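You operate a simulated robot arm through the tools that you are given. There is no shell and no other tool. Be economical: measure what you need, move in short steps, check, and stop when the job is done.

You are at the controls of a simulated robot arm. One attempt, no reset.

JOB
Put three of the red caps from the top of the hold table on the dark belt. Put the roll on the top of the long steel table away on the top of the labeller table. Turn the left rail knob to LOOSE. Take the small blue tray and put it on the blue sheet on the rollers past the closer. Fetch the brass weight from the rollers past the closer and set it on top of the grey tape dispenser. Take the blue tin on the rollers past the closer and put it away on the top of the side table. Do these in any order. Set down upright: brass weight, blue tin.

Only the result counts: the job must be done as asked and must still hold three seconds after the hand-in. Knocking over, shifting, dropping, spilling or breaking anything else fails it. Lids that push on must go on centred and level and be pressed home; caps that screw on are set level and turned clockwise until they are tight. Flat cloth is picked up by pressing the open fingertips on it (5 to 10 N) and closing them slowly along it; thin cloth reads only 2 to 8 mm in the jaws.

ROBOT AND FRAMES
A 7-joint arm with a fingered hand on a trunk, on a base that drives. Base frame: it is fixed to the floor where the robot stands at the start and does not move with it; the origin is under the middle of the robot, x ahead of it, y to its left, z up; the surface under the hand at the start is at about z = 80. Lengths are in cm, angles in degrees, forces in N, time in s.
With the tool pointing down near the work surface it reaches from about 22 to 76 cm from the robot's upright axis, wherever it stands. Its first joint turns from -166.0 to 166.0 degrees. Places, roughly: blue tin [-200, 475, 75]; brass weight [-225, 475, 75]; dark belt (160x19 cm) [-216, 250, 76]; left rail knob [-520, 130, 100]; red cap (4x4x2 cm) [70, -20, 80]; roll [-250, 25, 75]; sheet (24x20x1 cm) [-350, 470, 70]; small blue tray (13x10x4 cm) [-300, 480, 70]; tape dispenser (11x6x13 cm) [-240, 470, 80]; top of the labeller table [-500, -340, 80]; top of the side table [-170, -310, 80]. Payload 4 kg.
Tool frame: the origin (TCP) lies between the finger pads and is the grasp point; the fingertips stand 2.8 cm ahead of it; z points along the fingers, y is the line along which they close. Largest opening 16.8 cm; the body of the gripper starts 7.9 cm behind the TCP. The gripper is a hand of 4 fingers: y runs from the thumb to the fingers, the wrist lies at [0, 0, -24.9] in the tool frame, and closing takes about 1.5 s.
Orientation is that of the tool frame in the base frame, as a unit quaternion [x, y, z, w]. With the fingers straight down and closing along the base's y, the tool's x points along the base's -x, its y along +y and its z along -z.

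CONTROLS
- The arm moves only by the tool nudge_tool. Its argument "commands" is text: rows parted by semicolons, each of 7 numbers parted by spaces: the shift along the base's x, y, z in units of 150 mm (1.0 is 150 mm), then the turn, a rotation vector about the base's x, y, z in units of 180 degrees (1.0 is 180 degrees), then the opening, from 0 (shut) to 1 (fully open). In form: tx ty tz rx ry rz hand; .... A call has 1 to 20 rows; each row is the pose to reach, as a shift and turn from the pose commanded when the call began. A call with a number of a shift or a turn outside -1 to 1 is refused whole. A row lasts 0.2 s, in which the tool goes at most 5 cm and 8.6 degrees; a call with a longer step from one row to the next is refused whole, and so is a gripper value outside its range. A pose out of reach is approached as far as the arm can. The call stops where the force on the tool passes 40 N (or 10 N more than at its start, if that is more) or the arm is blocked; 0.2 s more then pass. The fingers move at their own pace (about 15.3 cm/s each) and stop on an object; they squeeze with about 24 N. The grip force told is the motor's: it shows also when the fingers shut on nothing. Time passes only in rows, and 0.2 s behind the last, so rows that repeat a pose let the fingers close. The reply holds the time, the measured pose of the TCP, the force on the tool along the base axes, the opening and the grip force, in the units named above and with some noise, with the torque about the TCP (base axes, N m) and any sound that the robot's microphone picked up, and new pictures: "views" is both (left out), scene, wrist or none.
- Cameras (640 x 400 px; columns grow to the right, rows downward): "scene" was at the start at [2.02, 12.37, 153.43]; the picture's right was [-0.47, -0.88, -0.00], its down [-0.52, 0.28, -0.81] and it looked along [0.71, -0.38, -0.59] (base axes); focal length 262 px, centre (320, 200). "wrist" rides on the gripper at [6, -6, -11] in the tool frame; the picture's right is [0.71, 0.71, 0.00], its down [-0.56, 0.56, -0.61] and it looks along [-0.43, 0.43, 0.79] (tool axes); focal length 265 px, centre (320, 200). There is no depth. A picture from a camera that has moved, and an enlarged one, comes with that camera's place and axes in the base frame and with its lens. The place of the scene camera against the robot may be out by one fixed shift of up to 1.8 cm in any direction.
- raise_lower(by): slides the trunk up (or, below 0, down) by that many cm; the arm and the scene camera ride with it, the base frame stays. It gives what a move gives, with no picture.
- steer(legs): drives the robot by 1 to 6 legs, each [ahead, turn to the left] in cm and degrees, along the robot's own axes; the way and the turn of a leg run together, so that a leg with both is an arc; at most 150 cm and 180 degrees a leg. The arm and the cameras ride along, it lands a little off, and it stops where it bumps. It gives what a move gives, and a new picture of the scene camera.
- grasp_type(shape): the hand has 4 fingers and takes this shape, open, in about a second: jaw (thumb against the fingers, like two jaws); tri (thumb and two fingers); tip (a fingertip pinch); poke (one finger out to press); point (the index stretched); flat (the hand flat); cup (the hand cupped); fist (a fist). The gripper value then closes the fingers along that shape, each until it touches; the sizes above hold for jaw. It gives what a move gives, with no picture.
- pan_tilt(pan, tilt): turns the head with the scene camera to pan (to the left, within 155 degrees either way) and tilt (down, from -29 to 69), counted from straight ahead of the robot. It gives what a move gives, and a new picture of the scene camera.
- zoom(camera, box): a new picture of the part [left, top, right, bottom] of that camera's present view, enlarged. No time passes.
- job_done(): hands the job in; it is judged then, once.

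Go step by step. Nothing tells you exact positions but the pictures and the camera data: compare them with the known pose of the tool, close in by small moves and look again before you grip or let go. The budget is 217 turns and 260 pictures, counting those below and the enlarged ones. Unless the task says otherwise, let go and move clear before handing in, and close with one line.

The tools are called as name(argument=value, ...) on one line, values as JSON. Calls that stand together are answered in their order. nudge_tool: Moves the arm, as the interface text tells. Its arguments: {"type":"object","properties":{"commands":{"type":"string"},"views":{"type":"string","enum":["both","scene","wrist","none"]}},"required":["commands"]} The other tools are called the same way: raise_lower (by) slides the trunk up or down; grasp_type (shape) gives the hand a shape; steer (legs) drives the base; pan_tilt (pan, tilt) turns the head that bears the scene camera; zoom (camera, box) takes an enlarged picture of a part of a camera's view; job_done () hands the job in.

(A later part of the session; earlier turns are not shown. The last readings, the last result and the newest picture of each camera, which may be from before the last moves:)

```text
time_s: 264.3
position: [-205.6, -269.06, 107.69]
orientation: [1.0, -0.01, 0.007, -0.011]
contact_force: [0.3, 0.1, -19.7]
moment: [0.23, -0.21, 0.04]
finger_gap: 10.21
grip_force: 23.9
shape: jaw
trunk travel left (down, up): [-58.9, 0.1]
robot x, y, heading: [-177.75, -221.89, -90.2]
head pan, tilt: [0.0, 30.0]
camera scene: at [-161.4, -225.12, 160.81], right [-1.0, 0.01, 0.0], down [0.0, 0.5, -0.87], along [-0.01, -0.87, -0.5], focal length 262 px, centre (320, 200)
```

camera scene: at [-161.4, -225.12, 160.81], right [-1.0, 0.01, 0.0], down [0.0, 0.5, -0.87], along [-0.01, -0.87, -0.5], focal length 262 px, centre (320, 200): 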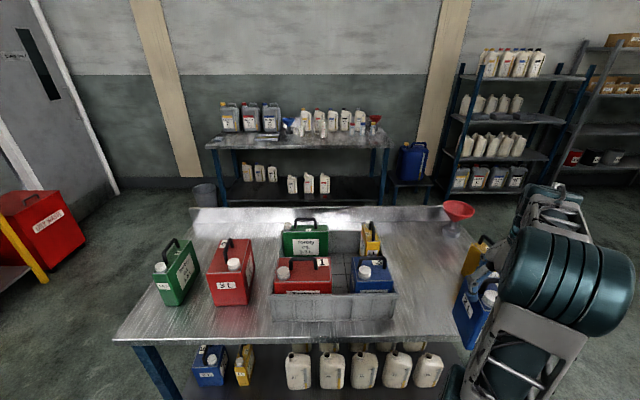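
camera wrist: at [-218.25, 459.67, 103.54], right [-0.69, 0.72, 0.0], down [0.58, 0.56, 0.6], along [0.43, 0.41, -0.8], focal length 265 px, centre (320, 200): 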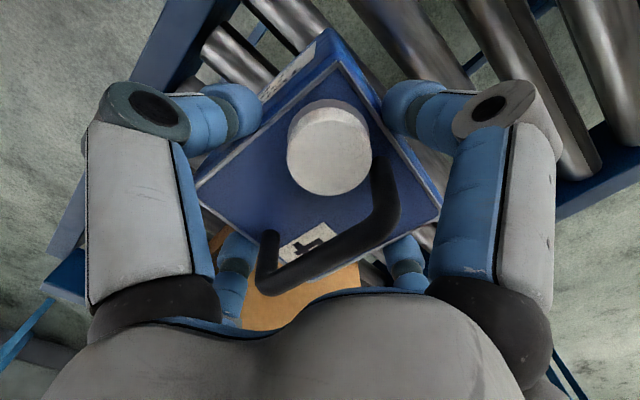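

Position lines up: driving ahead 17 cm puts the tin over (-205,-286), the free spot.

steer(legs=[[18, 0]])

nudge_tool(commands="0 0 0 0 0 0 0", views="wrist")

```text
time_s: 265.8
position: [-205.7, -287.32, 107.61]
orientation: [1.0, -0.012, 0.008, -0.01]
contact_force: [0.4, -0.2, -20.2]
moment: [0.21, -0.24, 0.03]
finger_gap: 10.21
grip_force: 24.5
shape: jaw
trunk travel left (down, up): [-58.9, 0.1]
robot x, y, heading: [-177.98, -240.36, -90.2]
head pan, tilt: [0.0, 30.0]
camera scene: at [-161.61, -243.46, 160.82], right [-1.0, 0.01, 0.0], down [0.0, 0.5, -0.87], along [-0.01, -0.86, -0.5], focal length 262 px, centre (320, 200)
```

scene: 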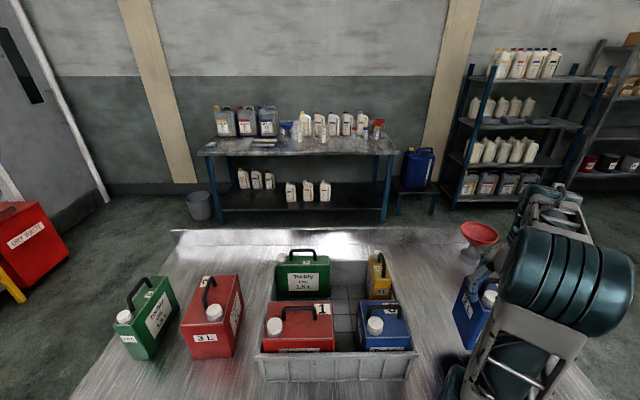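

```text
time_s: 266.2
position: [-205.7, -287.17, 107.48]
orientation: [1.0, -0.01, 0.009, -0.011]
contact_force: [0.7, -0.3, -19.4]
moment: [0.24, -0.22, -0.01]
finger_gap: 10.16
grip_force: 24.3
shape: jaw
trunk travel left (down, up): [-58.9, 0.1]
robot x, y, heading: [-178.11, -239.99, -90.3]
head pan, tilt: [0.0, 30.0]
camera wrist: at [-199.85, -281.64, 118.66], right [0.69, -0.72, 0.0], down [-0.58, -0.56, 0.59], along [-0.43, -0.41, -0.81], focal length 265 px, centre (320, 200)
```

wrist: 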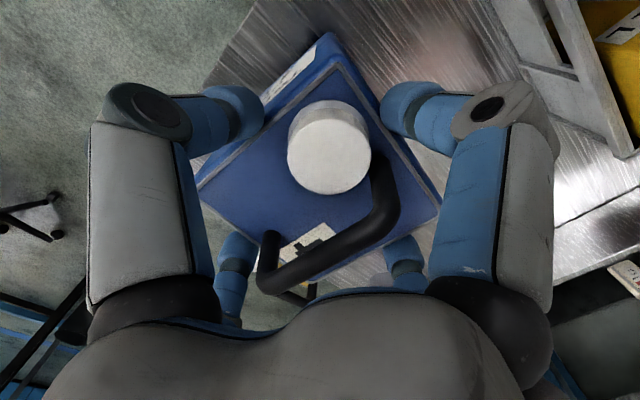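

The tin is over the free area with the table edge at y≈-276. I shift 4 cm inward, then lower slowly.

nudge_tool(commands="0 -0.13 0 0 0 0 0; 0 -0.27 -0.1 0 0 0 0; 0 -0.27 -0.3 0 0 0 0; 0 -0.27 -0.45 0 0 0 0; 0 -0.27 -0.52 0 0 0 0; 0 -0.27 -0.55 0 0 0 0; 0 -0.27 -0.57 0 0 0 0; 0 -0.27 -0.585 0 0 0 0", views="both")

```text
time_s: 267.9
position: [-205.5, -291.23, 99.6]
orientation: [1.0, -0.008, 0.004, -0.004]
contact_force: [4.4, 3.2, 29.2]
moment: [0.02, -0.45, -0.04]
finger_gap: 5.89
grip_force: 24.3
shape: jaw
trunk travel left (down, up): [-58.9, 0.1]
robot x, y, heading: [-178.44, -240.21, -90.2]
head pan, tilt: [0.0, 30.0]
stopped in row 8: the force on the tool passed its limit at 43 N (the readings are from after the stop); the commanded pose is now the measured one
camera scene: at [-161.3, -242.82, 160.81], right [-1.0, 0.01, 0.0], down [0.0, 0.5, -0.87], along [-0.01, -0.87, -0.5], focal length 262 px, centre (320, 200)
camera wrist: at [-199.52, -285.51, 110.68], right [0.7, -0.72, 0.0], down [-0.57, -0.55, 0.6], along [-0.43, -0.42, -0.8], focal length 265 px, centre (320, 200)
```

scene: 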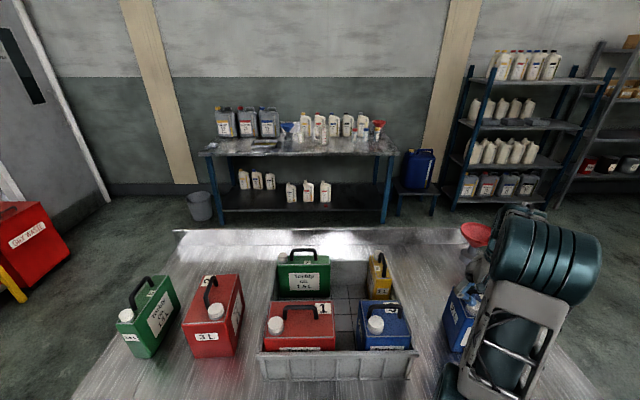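
wrist: 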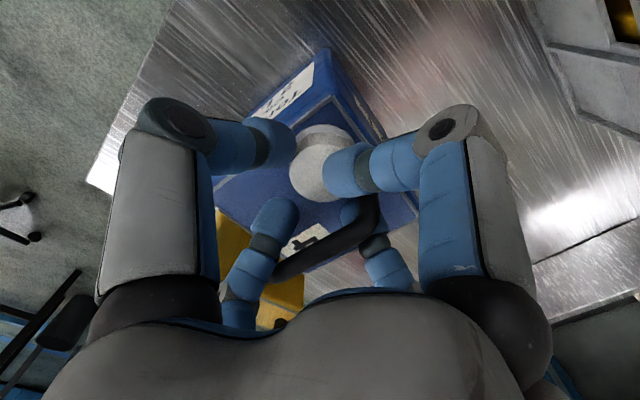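

The tin slid through the fingers at the last moment and now stands on the table, with the fingers closed around its cap. I open slightly and rise straight up.

nudge_tool(commands="0 0 0.02 0 0 0 0.45; 0 0 0.04 0 0 0 0.5; 0 0 0.06 0 0 0 0.5; 0 0 0.15 0 0 0 0.5; 0 0 0.3 0 0 0 0.5; 0 0 0.6 0 0 0 0.5", views="both")

```text
time_s: 269.3
position: [-205.61, -291.34, 108.39]
orientation: [1.0, -0.009, 0.006, -0.007]
contact_force: [0.5, -0.3, -0.6]
moment: [0.02, 0.01, -0.02]
finger_gap: 8.36
grip_force: 0.1
shape: jaw
trunk travel left (down, up): [-58.9, 0.1]
robot x, y, heading: [-178.35, -240.29, -90.4]
head pan, tilt: [0.0, 30.0]
camera scene: at [-161.48, -243.12, 160.81], right [-1.0, 0.01, 0.0], down [0.0, 0.5, -0.87], along [-0.01, -0.87, -0.5], focal length 262 px, centre (320, 200)
camera wrist: at [-199.69, -285.74, 119.45], right [0.69, -0.72, 0.0], down [-0.58, -0.56, 0.6], along [-0.43, -0.41, -0.8], focal length 265 px, centre (320, 200)
```

scene: 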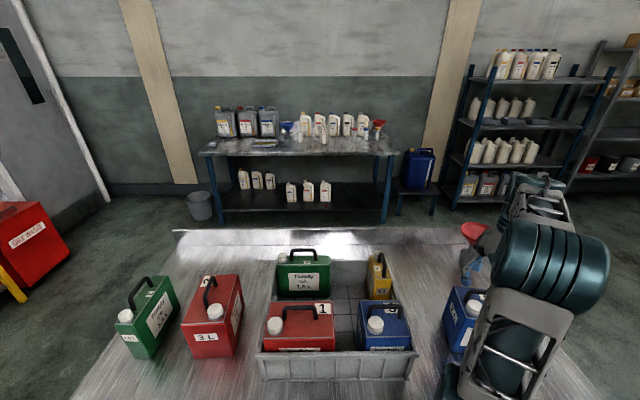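
wrist: 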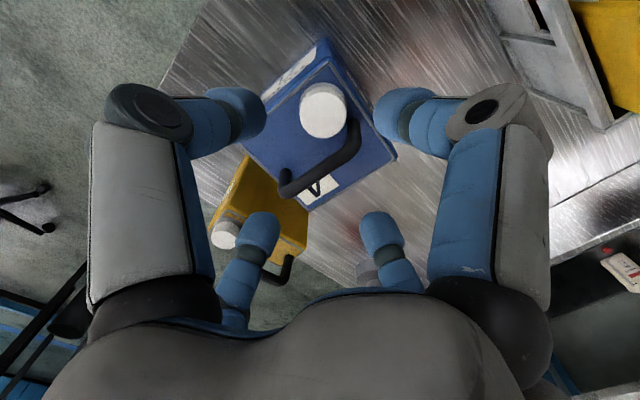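

The tin stands upright. I rise more and back off to verify it and the yellow can.

nudge_tool(commands="0 0 0.2 0 0 0 0.5; 0 0.2 0.4 0 0 0 0.5; 0 0.5 0.4 0 0 0 0.5; 0 0.8 0.4 0 0 0 0.5", views="none")

steer(legs=[[-30, 0], [0, -30]])

```text
time_s: 270.3
position: [-205.69, -279.22, 114.43]
orientation: [1.0, -0.01, 0.007, -0.006]
contact_force: [0.1, 0.2, -0.4]
moment: [-0.04, 0.02, -0.03]
finger_gap: 8.36
grip_force: 0.0
shape: jaw
trunk travel left (down, up): [-58.9, 0.1]
robot x, y, heading: [-177.96, -240.19, -90.5]
head pan, tilt: [0.0, 30.0]
```

```text
time_s: 273.8
position: [-221.46, -229.93, 114.28]
orientation: [0.963, -0.271, 0.008, -0.005]
contact_force: [0.5, 0.0, -0.4]
moment: [-0.02, -0.03, 0.02]
finger_gap: 8.35
grip_force: 0.1
shape: jaw
trunk travel left (down, up): [-58.9, 0.1]
robot x, y, heading: [-177.8, -210.39, -120.8]
head pan, tilt: [0.0, 30.0]
camera scene: at [-165.16, -220.82, 160.82], right [-0.86, 0.51, 0.0], down [0.26, 0.43, -0.87], along [-0.44, -0.74, -0.5], focal length 262 px, centre (320, 200)
```

scene: 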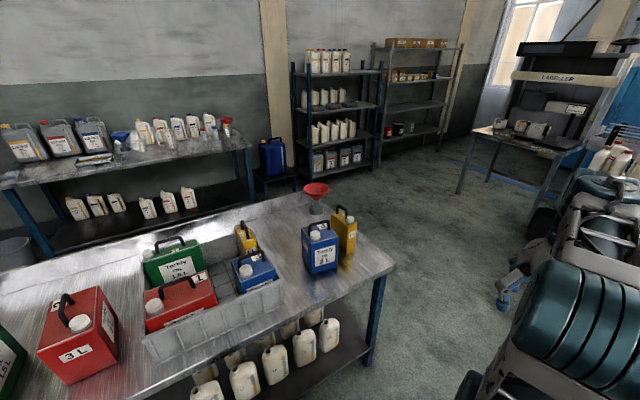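

The tin stands upright on the side table, clear of the yellow can. Now I drive to the long steel table for the roll.

steer(legs=[[0, -159], [120, 0], [115, 0], [0, 99.5]])

```text
time_s: 296.1
position: [-181.22, 49.38, 114.33]
orientation: [0.709, -0.705, 0.01, -0.002]
contact_force: [-0.3, 0.0, 0.5]
moment: [-0.01, 0.0, 0.06]
finger_gap: 8.36
grip_force: 0.0
shape: jaw
trunk travel left (down, up): [-58.9, 0.1]
robot x, y, heading: [-141.47, 22.82, -178.8]
head pan, tilt: [0.0, 30.0]
camera scene: at [-143.83, 6.62, 160.82], right [-0.02, 1.0, 0.0], down [0.5, 0.01, -0.87], along [-0.87, -0.02, -0.5], focal length 262 px, centre (320, 200)
```

scene: 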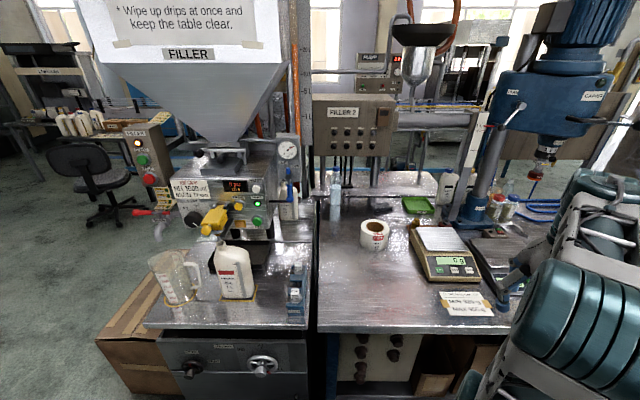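

zoom(camera="scene", box=[290, 170, 490, 295])

```text
3.20 times, centred on (390, 232) of scene
camera zoom: at [-143.83, 6.62, 160.82], right [-0.02, 1.0, 0.0], down [0.5, 0.01, -0.87], along [-0.87, -0.02, -0.5], focal length 838 px, centre (96, 96)
```

zoom: 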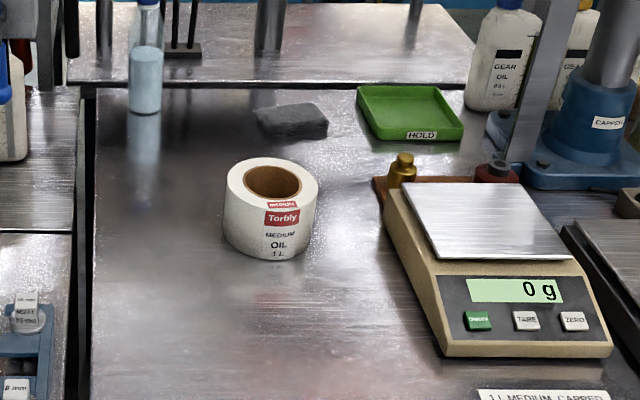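

The roll stands flat-end down at about (-246.6,31), roughly 14 cm across with a hole. I move closer; the hand is high enough to clear everything.

steer(legs=[[28, -1.2]])

nudge_tool(commands="-0.25 -0.15 0 0 0 0 1; -0.5 -0.3 0 0 0 0 1; -0.75 -0.45 0 0 0 0 1; -1 -0.6 0 0 0 0 1; -1 -0.9 0 0 0 0 1; -1 -1 0 0 0 0 1", views="both")

```text
time_s: 298.1
position: [-208.86, 50.03, 114.24]
orientation: [-0.702, 0.713, -0.01, 0.001]
contact_force: [0.7, 0.7, 0.0]
moment: [0.02, -0.03, 0.0]
finger_gap: 8.34
grip_force: 0.0
shape: jaw
trunk travel left (down, up): [-58.9, 0.1]
robot x, y, heading: [-169.19, 22.73, 179.6]
head pan, tilt: [0.0, 30.0]
camera scene: at [-172.52, 6.49, 160.82], right [0.0, 1.0, 0.0], down [0.5, 0.0, -0.87], along [-0.87, 0.0, -0.5], focal length 262 px, centre (320, 200)
```

scene: 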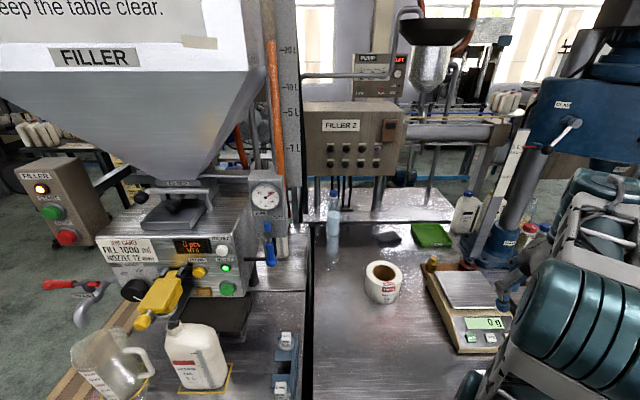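

```text
time_s: 299.5
position: [-223.93, 34.77, 114.33]
orientation: [-0.701, 0.713, -0.008, 0.001]
contact_force: [0.1, 0.1, 1.1]
moment: [0.01, 0.03, 0.03]
finger_gap: 16.77
grip_force: 0.1
shape: jaw
trunk travel left (down, up): [-58.9, 0.1]
robot x, y, heading: [-169.94, 22.32, 179.7]
head pan, tilt: [0.0, 30.0]
camera scene: at [-172.43, 6.46, 160.81], right [0.0, 1.0, 0.0], down [0.5, 0.0, -0.87], along [-0.87, 0.0, -0.5], focal length 262 px, centre (320, 200)
camera wrist: at [-218.19, 28.71, 125.46], right [-0.72, -0.7, 0.0], down [-0.56, 0.57, 0.6], along [-0.42, 0.43, -0.8], focal length 265 px, centre (320, 200)
```

scene: 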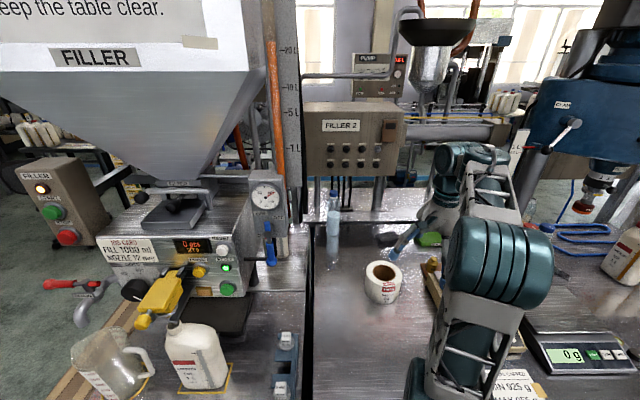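
wrist: 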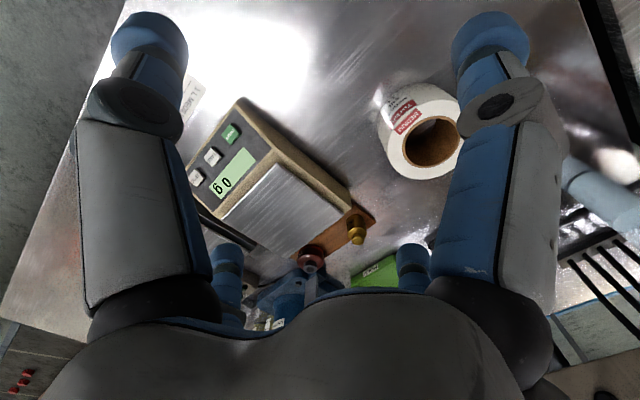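

Triangulated, the roll's top centre is about (-240,29,91) and ~12 cm across, which fits the open hand. I move over it.

nudge_tool(commands="-0.25 -0.1 0 0 0 0 1; -0.5 -0.2 0 0 0 0 1; -0.75 -0.3 0 0 0 0 1; -1 -0.4 0 0 0 0 1; -1 -0.4 -0.2 0 0 0 1; -1 -0.4 -0.3 0 0 0 1; -1 -0.4 -0.3 0 0 0 1", views="both")

```text
time_s: 301.1
position: [-238.84, 29.12, 109.79]
orientation: [-0.702, 0.712, -0.01, 0.001]
contact_force: [0.4, 0.9, 0.5]
moment: [-0.02, 0.03, -0.02]
finger_gap: 16.76
grip_force: 0.1
shape: jaw
out of reach, approached as far as the arm can: row 1
trunk travel left (down, up): [-58.9, 0.1]
robot x, y, heading: [-169.38, 22.66, 180.0]
head pan, tilt: [0.0, 30.0]
camera scene: at [-172.48, 6.48, 160.82], right [0.0, 1.0, 0.0], down [0.5, 0.0, -0.87], along [-0.87, 0.0, -0.5], focal length 262 px, centre (320, 200)
camera wrist: at [-233.19, 22.91, 120.93], right [-0.72, -0.7, 0.0], down [-0.56, 0.57, 0.6], along [-0.42, 0.43, -0.8], focal length 265 px, centre (320, 200)
```

scene: 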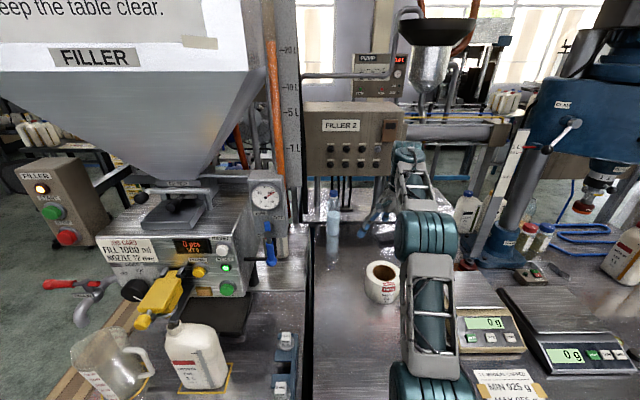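
wrist: 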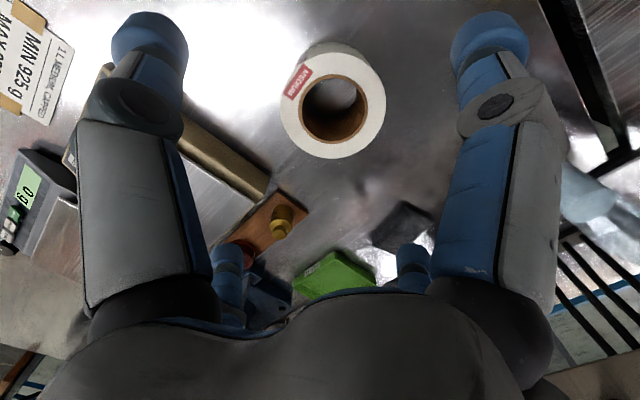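

Refined: roll top (-241.3,28.9,89.6), outer diameter 12.4. I lower the trunk 12 cm to gain reach, still staying above the roll.

raise_lower(by=-12)

nudge_tool(commands="-0.08 0 0 0 0 0 1; -0.16 -0.01 0 0 0 0 1; -0.16 -0.01 -0.1 0 0 0 1; -0.16 -0.01 -0.1 0 0 0 1", views="both")

```text
time_s: 302.6
position: [-238.89, 29.12, 97.88]
orientation: [-0.701, 0.713, -0.009, 0.001]
contact_force: [-0.6, 1.0, 0.1]
moment: [0.01, -0.02, 0.02]
finger_gap: 16.78
grip_force: 0.0
shape: jaw
trunk travel left (down, up): [-46.9, 12.1]
robot x, y, heading: [-169.96, 22.79, 179.9]
head pan, tilt: [0.0, 30.0]
```

```text
time_s: 303.6
position: [-241.12, 28.91, 96.44]
orientation: [-0.702, 0.712, -0.011, 0.002]
contact_force: [-0.2, 0.5, 1.0]
moment: [0.0, -0.02, -0.03]
finger_gap: 16.78
grip_force: 0.1
shape: jaw
trunk travel left (down, up): [-46.9, 12.1]
robot x, y, heading: [-169.69, 22.53, 179.8]
head pan, tilt: [0.0, 30.0]
camera scene: at [-172.43, 6.47, 148.82], right [0.0, 1.0, 0.0], down [0.5, 0.0, -0.87], along [-0.87, 0.0, -0.5], focal length 262 px, centre (320, 200)
camera wrist: at [-235.5, 22.76, 107.55], right [-0.72, -0.7, 0.0], down [-0.56, 0.57, 0.6], along [-0.42, 0.43, -0.8], focal length 265 px, centre (320, 200)
```

scene: 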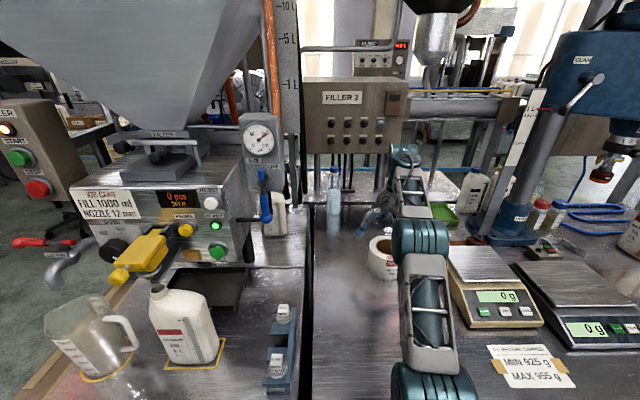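
wrist: 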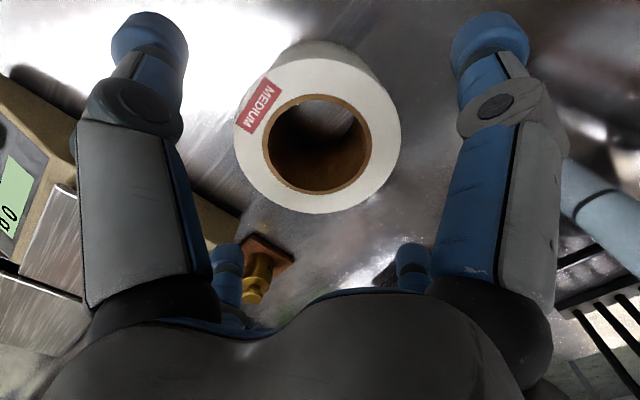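

Centred. I go down over the roll and close.

nudge_tool(commands="0.01 -0.01 -0.2 0 0 0 1; 0.01 -0.01 -0.4 0 0 0 1; 0.01 -0.01 -0.55 0 0 0 1; 0.01 -0.01 -0.62 0 0 0 1; 0.01 -0.01 -0.62 0 0 0 0.8; 0.01 -0.01 -0.62 0 0 0 0.5; 0.01 -0.01 -0.62 0 0 0 0.3; 0.01 -0.01 -0.62 0 0 0 0.3; 0.01 -0.01 -0.62 0 0 0 0.3", views="wrist")

```text
time_s: 305.6
position: [-241.07, 28.72, 86.92]
orientation: [-0.701, 0.713, -0.009, 0.001]
contact_force: [0.3, 1.3, 0.6]
moment: [-0.06, 0.01, -0.03]
finger_gap: 11.43
grip_force: 24.0
shape: jaw
trunk travel left (down, up): [-46.9, 12.1]
robot x, y, heading: [-169.72, 22.6, 179.7]
head pan, tilt: [0.0, 30.0]
camera wrist: at [-235.52, 22.6, 98.01], right [-0.72, -0.7, 0.0], down [-0.56, 0.57, 0.6], along [-0.42, 0.43, -0.8], focal length 265 px, centre (320, 200)
```

wrist: 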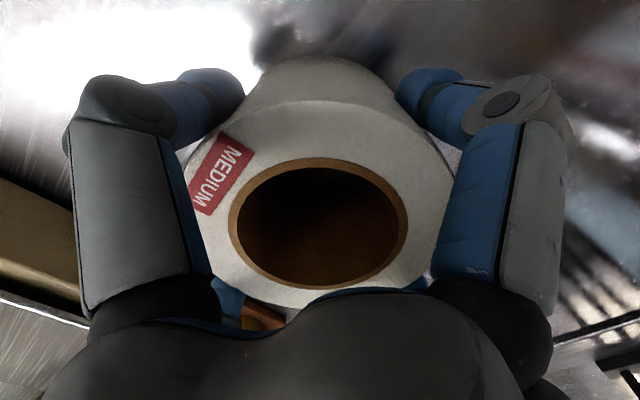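

Gripped at 11.4 cm. I lift it and check.

nudge_tool(commands="0 0 0.1 0 0 0 0.2; 0 0 0.3 0 0 0 0.2; 0 0 0.6 0 0 0 0.2; 0 0 0.9 0 0 0 0.2; 0 0 1 0 0 0 0.2", views="both")

```text
time_s: 306.8
position: [-240.17, 28.8, 100.15]
orientation: [-0.702, 0.713, -0.009, 0.001]
contact_force: [0.3, -0.2, -6.6]
moment: [-0.02, -0.01, 0.0]
finger_gap: 11.37
grip_force: 24.2
shape: jaw
out of reach, approached as far as the arm can: row 4, 5
trunk travel left (down, up): [-46.9, 12.1]
robot x, y, heading: [-169.54, 22.6, 179.6]
head pan, tilt: [0.0, 30.0]
camera scene: at [-172.59, 6.46, 148.8], right [0.0, 1.0, 0.0], down [0.5, 0.0, -0.87], along [-0.87, 0.0, -0.5], focal length 262 px, centre (320, 200)
camera wrist: at [-234.47, 22.65, 111.27], right [-0.72, -0.7, 0.0], down [-0.56, 0.57, 0.6], along [-0.42, 0.43, -0.8], focal length 265 px, centre (320, 200)
```

scene: 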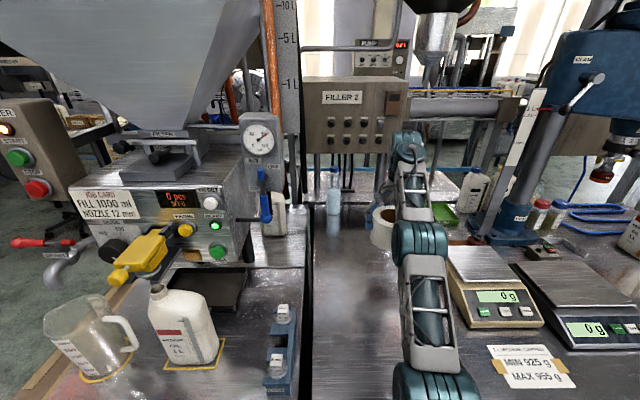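
wrist: 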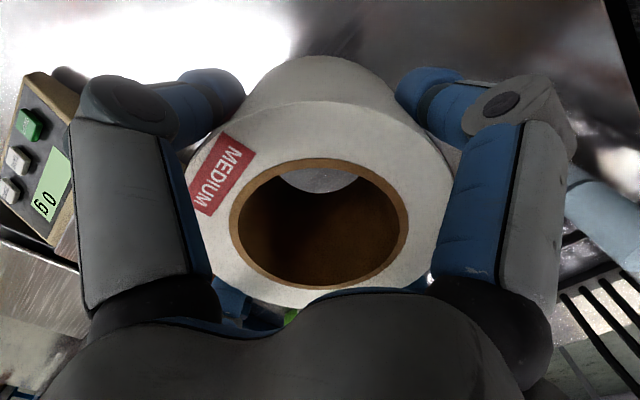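

Held with no slip. I raise the trunk, pull the hand in, and back off the table.

raise_lower(by=10)

nudge_tool(commands="0.2 0 0 0 0 0 0.2; 0.4 0 0 0 0 0 0.2; 0.6 0 0 0 0 0 0.2; 0.8 0 0 0 0 0 0.2; 1 0 0 0 0 0 0.2", views="none")

steer(legs=[[-45, 0], [0, 90]])

```text
time_s: 308.1
position: [-240.08, 28.86, 110.11]
orientation: [-0.702, 0.712, -0.01, 0.001]
contact_force: [0.0, 0.8, -6.3]
moment: [-0.03, -0.04, 0.02]
finger_gap: 11.37
grip_force: 23.8
shape: jaw
trunk travel left (down, up): [-56.9, 2.1]
robot x, y, heading: [-169.84, 22.55, 179.6]
head pan, tilt: [0.0, 30.0]
```

```text
time_s: 309.3
position: [-225.09, 28.7, 110.35]
orientation: [-0.702, 0.712, -0.009, 0.001]
contact_force: [0.2, -0.5, -5.2]
moment: [-0.01, -0.04, 0.02]
finger_gap: 11.37
grip_force: 24.6
shape: jaw
trunk travel left (down, up): [-56.9, 2.1]
robot x, y, heading: [-169.84, 22.91, 179.9]
head pan, tilt: [0.0, 30.0]
```

```text
time_s: 315.8
position: [-131.23, -33.12, 110.4]
orientation: [1.0, -0.003, 0.007, -0.007]
contact_force: [-0.3, -0.9, -6.3]
moment: [0.06, -0.04, -0.01]
finger_gap: 11.33
grip_force: 24.5
shape: jaw
trunk travel left (down, up): [-56.9, 2.1]
robot x, y, heading: [-125.75, 22.2, -89.8]
head pan, tilt: [0.0, 30.0]
camera scene: at [-108.91, 19.58, 158.81], right [-1.0, -0.01, 0.0], down [0.0, 0.5, -0.87], along [0.0, -0.87, -0.5], focal length 262 px, centre (320, 200)
```

scene: 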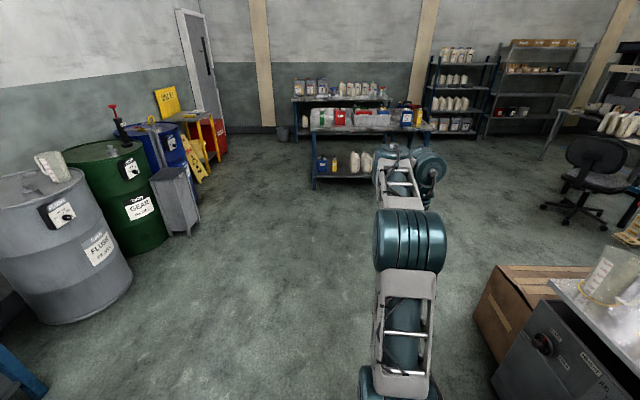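

I head to the labeller table, west of the side table, going in steps.

steer(legs=[[150, 0], [35, 0], [0, -68.3], [84, 0], [80, 0], [0, 23]])

```text
time_s: 337.1
position: [-320.42, -254.5, 110.36]
orientation: [0.917, -0.398, 0.008, -0.004]
contact_force: [0.0, -0.4, -5.9]
moment: [0.03, -0.05, 0.0]
finger_gap: 11.26
grip_force: 24.3
shape: jaw
trunk travel left (down, up): [-56.9, 2.1]
robot x, y, heading: [-275.85, -220.23, -136.1]
head pan, tilt: [0.0, 30.0]
camera scene: at [-266.75, -234.19, 158.81], right [-0.69, 0.72, 0.0], down [0.36, 0.35, -0.87], along [-0.63, -0.6, -0.5], focal length 262 px, centre (320, 200)
```

scene: 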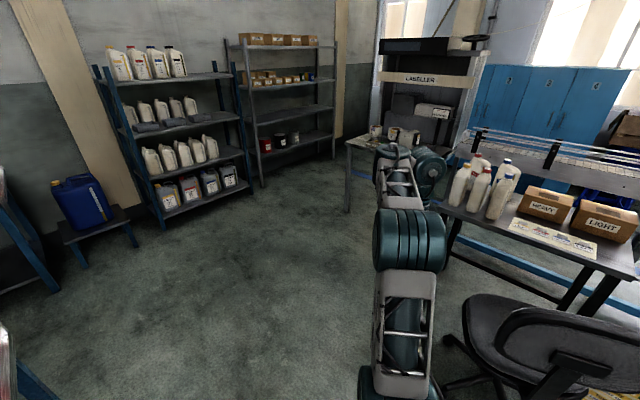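

zoom(camera="scene", box=[320, 60, 640, 260])

```text
2.00 times, centred on (480, 160) of scene
camera zoom: at [-266.75, -234.19, 158.81], right [-0.69, 0.72, 0.0], down [0.36, 0.35, -0.87], along [-0.63, -0.6, -0.5], focal length 524 px, centre (0, 280)
```

zoom: 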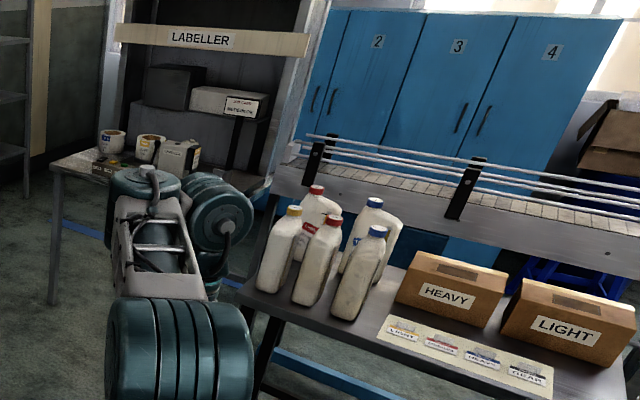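

The labeller table already holds two rolls, with a bench to its right. I drive around the bench's end to face the table.

steer(legs=[[0, 9], [78, 0], [76, 0], [0, -53]])

```text
time_s: 348.1
position: [-424.26, -336.63, 110.32]
orientation: [-0.696, 0.718, -0.009, 0.001]
contact_force: [1.0, -0.8, -6.1]
moment: [-0.02, -0.05, 0.01]
finger_gap: 11.23
grip_force: 23.8
shape: jaw
trunk travel left (down, up): [-56.9, 2.1]
robot x, y, heading: [-368.97, -343.7, 178.6]
head pan, tilt: [0.0, 30.0]
camera scene: at [-372.09, -359.9, 158.82], right [0.02, 1.0, 0.0], down [0.5, -0.01, -0.87], along [-0.87, 0.02, -0.5], focal length 262 px, centre (320, 200)
```

scene: 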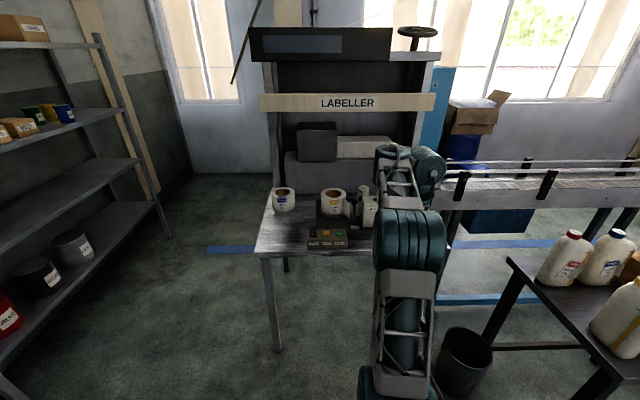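

zoom(camera="scene", box=[230, 170, 390, 270])

```text
4.00 times, centred on (310, 220) of scene
camera zoom: at [-372.09, -359.9, 158.82], right [0.02, 1.0, 0.0], down [0.5, -0.01, -0.87], along [-0.87, 0.02, -0.5], focal length 1048 px, centre (360, 120)
```

zoom: 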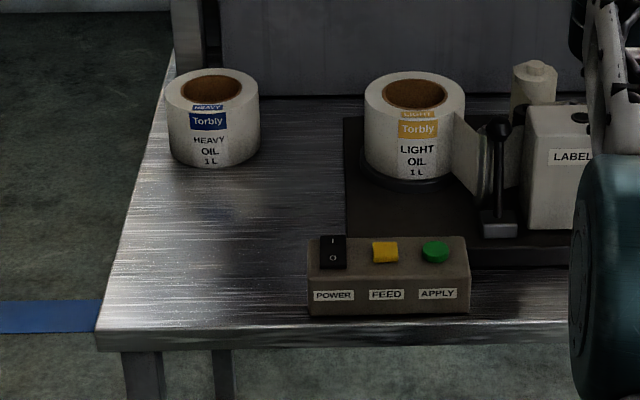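

There's a free spot at about (-479,-375), left of the control box and in front of the "Heavy" roll. I drive to line up with it.

steer(legs=[[0, 26.4], [61, 0], [0, -25]])

nudge_tool(commands="0 0 0 0 0 0 0.2", views="wrist")

```text
time_s: 354.2
position: [-479.99, -362.62, 110.35]
orientation: [-0.698, 0.716, -0.01, 0.001]
contact_force: [0.0, 0.0, -5.6]
moment: [-0.06, -0.01, 0.03]
finger_gap: 11.25
grip_force: 23.9
shape: jaw
trunk travel left (down, up): [-56.9, 2.1]
robot x, y, heading: [-424.63, -369.21, 179.0]
head pan, tilt: [0.0, 30.0]
camera scene: at [-427.53, -385.46, 158.82], right [0.01, 1.0, 0.0], down [0.5, -0.01, -0.87], along [-0.87, 0.01, -0.5], focal length 262 px, centre (320, 200)
```

scene: 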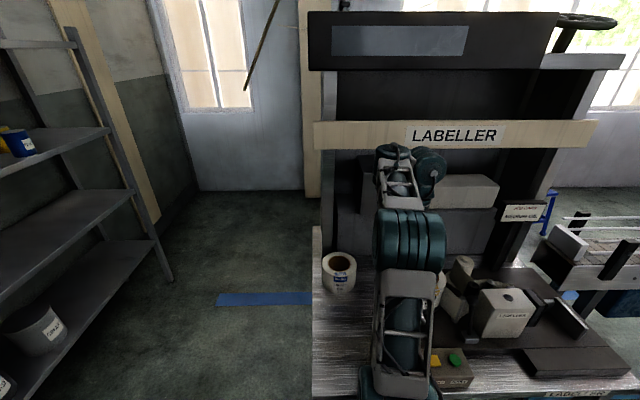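

```text
time_s: 354.6
position: [-479.87, -362.68, 110.32]
orientation: [-0.698, 0.716, -0.01, 0.001]
contact_force: [0.1, 0.3, -6.4]
moment: [-0.04, -0.01, 0.02]
finger_gap: 11.25
grip_force: 24.1
shape: jaw
trunk travel left (down, up): [-56.9, 2.1]
robot x, y, heading: [-424.27, -369.34, 179.2]
head pan, tilt: [0.0, 30.0]
camera wrist: at [-474.4, -368.87, 121.4], right [-0.73, -0.69, 0.0], down [-0.55, 0.58, 0.6], along [-0.41, 0.44, -0.8], focal length 265 px, centre (320, 200)
```

wrist: 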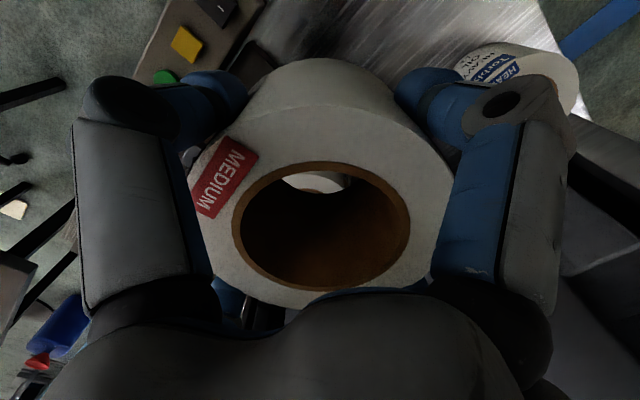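

nudge_tool(commands="0 -0.25 0 0 0 0 0.2; 0 -0.5 0 0 0 0 0.2; 0.05 -0.8 0 0 0 0 0.2; 0.1 -0.84 -0.25 0 0 0 0.2; 0.1 -0.84 -0.55 0 0 0 0.2; 0.1 -0.84 -0.85 0 0 0 0.2; 0.1 -0.84 -1 0 0 0 0.2", views="both")

```text
time_s: 356.2
position: [-478.29, -375.04, 95.07]
orientation: [-0.698, 0.716, -0.009, 0.0]
contact_force: [0.5, 0.3, -5.7]
moment: [-0.05, -0.06, -0.02]
finger_gap: 11.21
grip_force: 24.2
shape: jaw
trunk travel left (down, up): [-56.9, 2.1]
robot x, y, heading: [-424.59, -369.46, 179.4]
head pan, tilt: [0.0, 30.0]
camera scene: at [-427.53, -385.57, 158.81], right [0.01, 1.0, 0.0], down [0.5, -0.01, -0.87], along [-0.87, 0.01, -0.5], focal length 262 px, centre (320, 200)
camera wrist: at [-472.73, -381.41, 106.24], right [-0.73, -0.69, 0.0], down [-0.55, 0.58, 0.6], along [-0.41, 0.44, -0.8], focal length 265 px, centre (320, 200)
```

scene: 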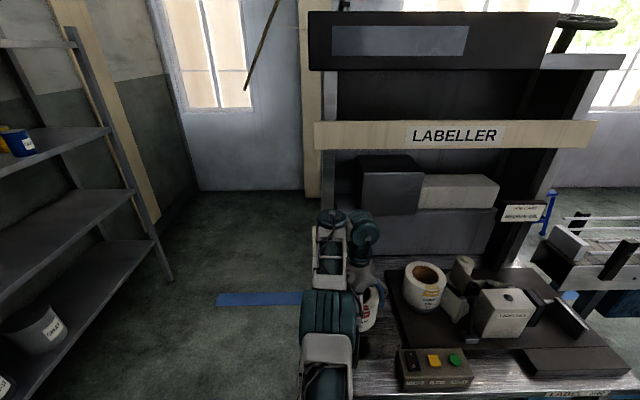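
wrist: 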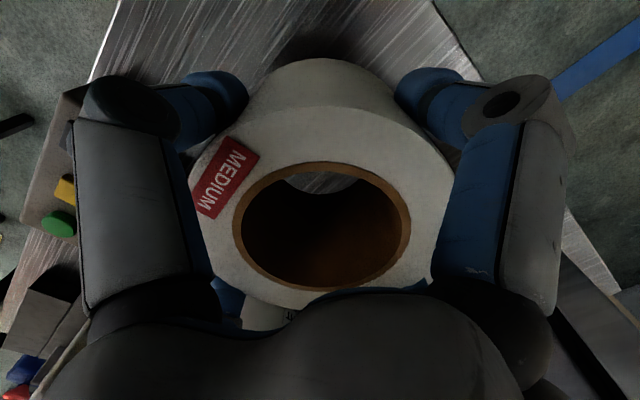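

nudge_tool(commands="0 0 -0.2 0 0 0 0.2; 0 0 -0.38 0 0 0 0.2; 0 0 -0.44 0 0 0 0.2; 0 0 -0.48 0 0 0 0.2; 0 0 -0.52 0 0 0 0.2; 0 0 -0.55 0 0 0 0.2", views="none")

```text
time_s: 357.6
position: [-478.48, -375.19, 86.99]
orientation: [-0.698, 0.716, -0.01, 0.001]
contact_force: [0.2, -0.4, -5.8]
moment: [0.0, -0.06, 0.03]
finger_gap: 11.2
grip_force: 23.8
shape: jaw
trunk travel left (down, up): [-56.9, 2.1]
robot x, y, heading: [-424.35, -369.65, 179.3]
head pan, tilt: [0.0, 30.0]
```

nudge_tool(commands="0 0 -0.02 0 0 0 0.2; 0 0 -0.04 0 0 0 0.2; 0 0 -0.06 0 0 0 0.2; 0 0 -0.08 0 0 0 0.2; 0 0 -0.1 0 0 0 0.2; 0 0 -0.12 0 0 0 0.2", views="none")

```text
time_s: 358.5
position: [-478.48, -375.33, 86.76]
orientation: [-0.698, 0.716, -0.005, -0.005]
contact_force: [4.5, -0.8, 20.9]
moment: [0.13, -0.96, -0.17]
finger_gap: 11.09
grip_force: 24.1
shape: jaw
trunk travel left (down, up): [-56.9, 2.1]
robot x, y, heading: [-424.53, -369.65, 178.8]
head pan, tilt: [0.0, 30.0]
stopped in row 4: the force on the tool passed its limit at 44 N (the readings are from after the stop); the commanded pose is now the measured one
```

Contact. I open modestly and rise straight up.

nudge_tool(commands="0 0 0.01 0 0 0 0.75; 0 0 0.01 0 0 0 0.82; 0 0 0.01 0 0 0 0.82; 0 0 0.2 0 0 0 0.82; 0 0 0.5 0 0 0 0.82; 0 0 0.8 0 0 0 0.82; 0 0 1 0 0 0 0.82", views="both")

```text
time_s: 360.1
position: [-478.75, -375.07, 101.39]
orientation: [-0.698, 0.716, -0.006, -0.002]
contact_force: [-0.3, 0.6, -0.2]
moment: [-0.01, 0.0, 0.03]
finger_gap: 13.74
grip_force: 0.1
shape: jaw
trunk travel left (down, up): [-56.9, 2.1]
robot x, y, heading: [-424.4, -369.21, 179.1]
head pan, tilt: [0.0, 30.0]
camera scene: at [-427.44, -385.53, 158.81], right [0.01, 1.0, 0.0], down [0.5, -0.01, -0.87], along [-0.87, 0.01, -0.5], focal length 262 px, centre (320, 200)
camera wrist: at [-473.07, -381.33, 112.48], right [-0.73, -0.69, 0.01], down [-0.55, 0.58, 0.6], along [-0.42, 0.44, -0.8], focal length 265 px, centre (320, 200)
```

scene: 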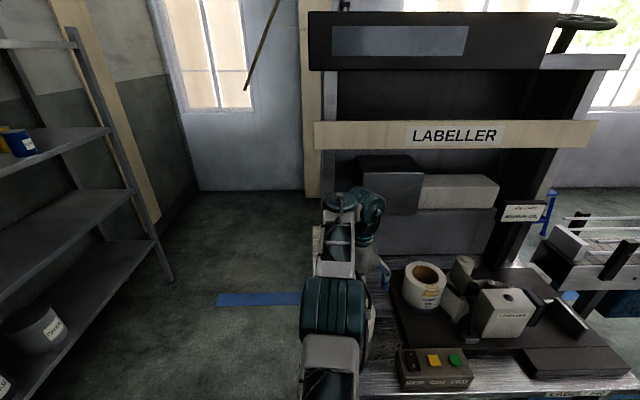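
wrist: 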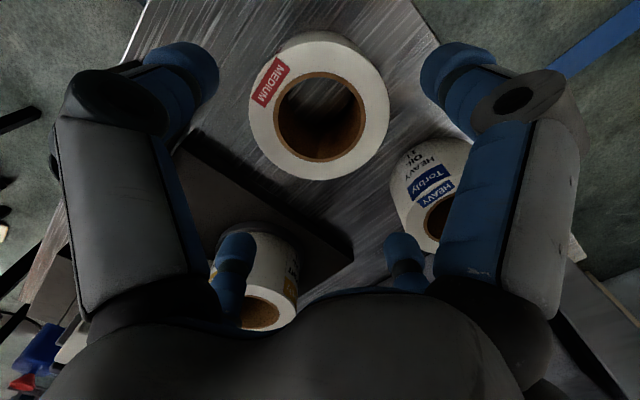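

The roll stands on the labeller table, clear of the others. I lift, back away and go look for the rail knob near (-520,130).

nudge_tool(commands="0 0 0.2 0 0 0 0.82; 0 0 0.4 0 0 0 0.6; 0.3 0 0.5 0 0 0 0.5; 0.6 0.1 0.5 0 0 0 0.5; 0.9 0.2 0.5 0 0 0 0.5", views="none")

steer(legs=[[-60, 0], [0, -118], [110, 0], [0, 28]])

pan_tilt(pan=30, tilt=15)

```text
time_s: 361.3
position: [-465.0, -372.06, 108.95]
orientation: [-0.698, 0.716, -0.006, -0.004]
contact_force: [-0.7, -0.6, 0.0]
moment: [0.01, 0.01, -0.02]
finger_gap: 8.43
grip_force: 0.1
shape: jaw
trunk travel left (down, up): [-56.9, 2.1]
robot x, y, heading: [-424.46, -369.59, 179.4]
head pan, tilt: [0.0, 30.0]
```

```text
time_s: 376.2
position: [-314.04, -234.68, 108.93]
orientation: [0.018, 1.0, -0.002, -0.006]
contact_force: [-0.2, -0.7, 0.6]
moment: [-0.01, -0.01, 0.03]
finger_gap: 8.44
grip_force: 0.1
shape: jaw
trunk travel left (down, up): [-56.9, 2.1]
robot x, y, heading: [-311.5, -275.01, 88.6]
head pan, tilt: [0.0, 30.0]
camera scene: at [-327.68, -271.7, 158.81], right [1.0, -0.02, 0.0], down [-0.01, -0.5, -0.87], along [0.02, 0.87, -0.5], focal length 262 px, centre (320, 200)
```

scene: 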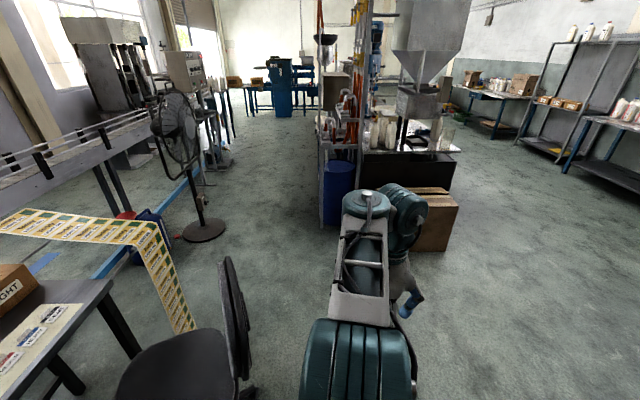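

```text
time_s: 377.1
position: [-313.95, -234.65, 108.81]
orientation: [0.018, 1.0, -0.003, -0.006]
contact_force: [-0.4, 0.2, 0.6]
moment: [-0.03, 0.01, 0.04]
finger_gap: 8.43
grip_force: 0.1
shape: jaw
trunk travel left (down, up): [-56.9, 2.1]
robot x, y, heading: [-312.07, -275.29, 88.5]
head pan, tilt: [30.0, 15.0]
camera scene: at [-332.34, -272.51, 161.23], right [0.88, 0.48, 0.0], down [0.12, -0.23, -0.97], along [-0.46, 0.85, -0.26], focal length 262 px, centre (320, 200)
```

scene: 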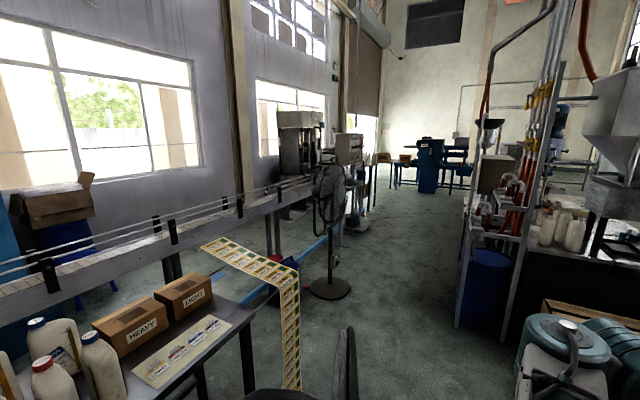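

There's an aisle between the long table's back and the conveyor line, with a fan at about (-439,-55) and the chair at (-379,-210). I thread through it in steps.

steer(legs=[[0, -8.5], [112, 0], [0, 71.6], [84, 0], [0, -61.6]])

pan_tilt(pan=25, tilt=20)

```text
time_s: 393.5
position: [-367.51, -82.28, 108.86]
orientation: [0.015, 1.0, -0.002, -0.006]
contact_force: [-0.1, -0.6, -0.1]
moment: [0.01, 0.02, -0.02]
finger_gap: 8.44
grip_force: 0.0
shape: jaw
trunk travel left (down, up): [-56.9, 2.1]
robot x, y, heading: [-365.09, -122.92, 89.1]
head pan, tilt: [30.0, 15.0]
camera scene: at [-385.62, -120.17, 161.24], right [0.88, 0.48, 0.0], down [0.13, -0.23, -0.97], along [-0.47, 0.85, -0.26], focal length 262 px, centre (320, 200)
```

scene: 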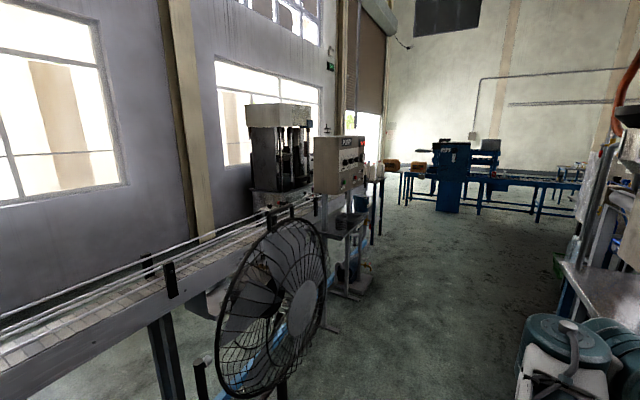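

```text
time_s: 394.1
position: [-367.51, -82.19, 108.81]
orientation: [0.016, 1.0, -0.003, -0.006]
contact_force: [0.1, 0.1, 0.7]
moment: [-0.01, 0.0, 0.0]
finger_gap: 8.44
grip_force: 0.0
shape: jaw
trunk travel left (down, up): [-56.9, 2.1]
robot x, y, heading: [-365.31, -123.01, 89.2]
head pan, tilt: [25.0, 20.0]
camera scene: at [-384.9, -119.84, 160.42], right [0.91, 0.41, 0.0], down [0.14, -0.31, -0.94], along [-0.38, 0.86, -0.34], focal length 262 px, centre (320, 200)
```

scene: 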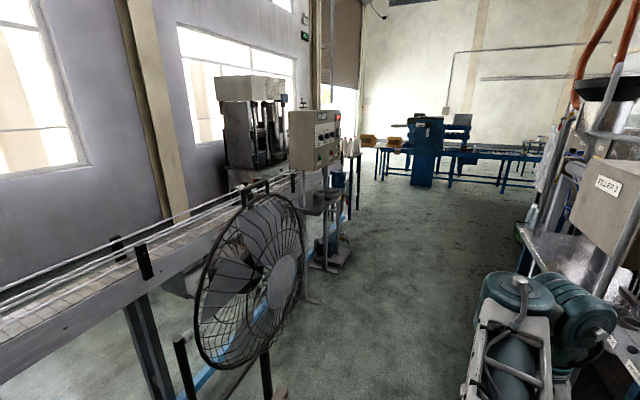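

steer(legs=[[150, 1], [60, 0]])

pan_tilt(pan=75, tilt=25)

```text
time_s: 404.6
position: [-366.19, 129.17, 108.89]
orientation: [0.009, 1.0, -0.003, -0.006]
contact_force: [0.1, 0.2, -1.1]
moment: [-0.02, 0.01, 0.03]
finger_gap: 8.44
grip_force: 0.1
shape: jaw
trunk travel left (down, up): [-56.9, 2.1]
robot x, y, heading: [-362.89, 88.68, 89.6]
head pan, tilt: [25.0, 20.0]
camera scene: at [-382.96, 91.25, 160.42], right [0.91, 0.42, 0.0], down [0.14, -0.31, -0.94], along [-0.39, 0.85, -0.34], focal length 262 px, centre (320, 200)
```

scene: 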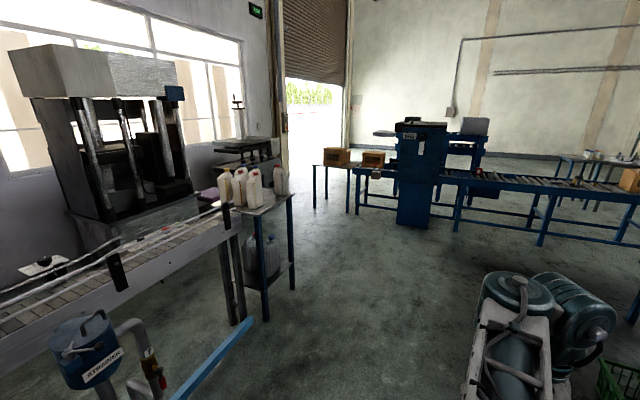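

```text
time_s: 405.8
position: [-366.09, 129.01, 108.82]
orientation: [0.008, 1.0, -0.001, -0.005]
contact_force: [-0.2, -0.7, 0.0]
moment: [0.03, 0.02, -0.02]
finger_gap: 8.46
grip_force: 0.0
shape: jaw
trunk travel left (down, up): [-56.9, 2.1]
robot x, y, heading: [-363.18, 88.46, 89.8]
head pan, tilt: [75.0, 25.0]
camera scene: at [-387.95, 85.19, 159.61], right [0.26, 0.96, 0.0], down [0.41, -0.11, -0.91], along [-0.87, 0.24, -0.42], focal length 262 px, centre (320, 200)
```

scene: 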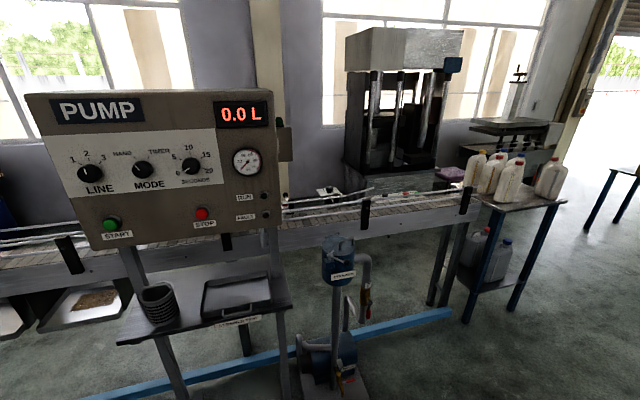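

zoom(camera="scene", box=[270, 130, 430, 230])

```text
4.00 times, centred on (350, 180) of scene
camera zoom: at [-387.95, 85.19, 159.61], right [0.26, 0.96, 0.0], down [0.41, -0.11, -0.91], along [-0.87, 0.24, -0.42], focal length 1048 px, centre (200, 280)
```

zoom: 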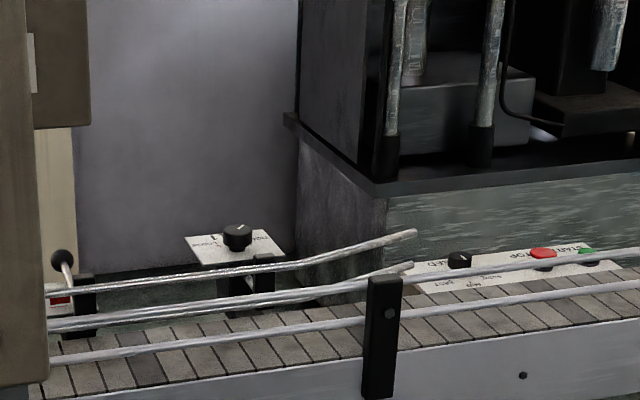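

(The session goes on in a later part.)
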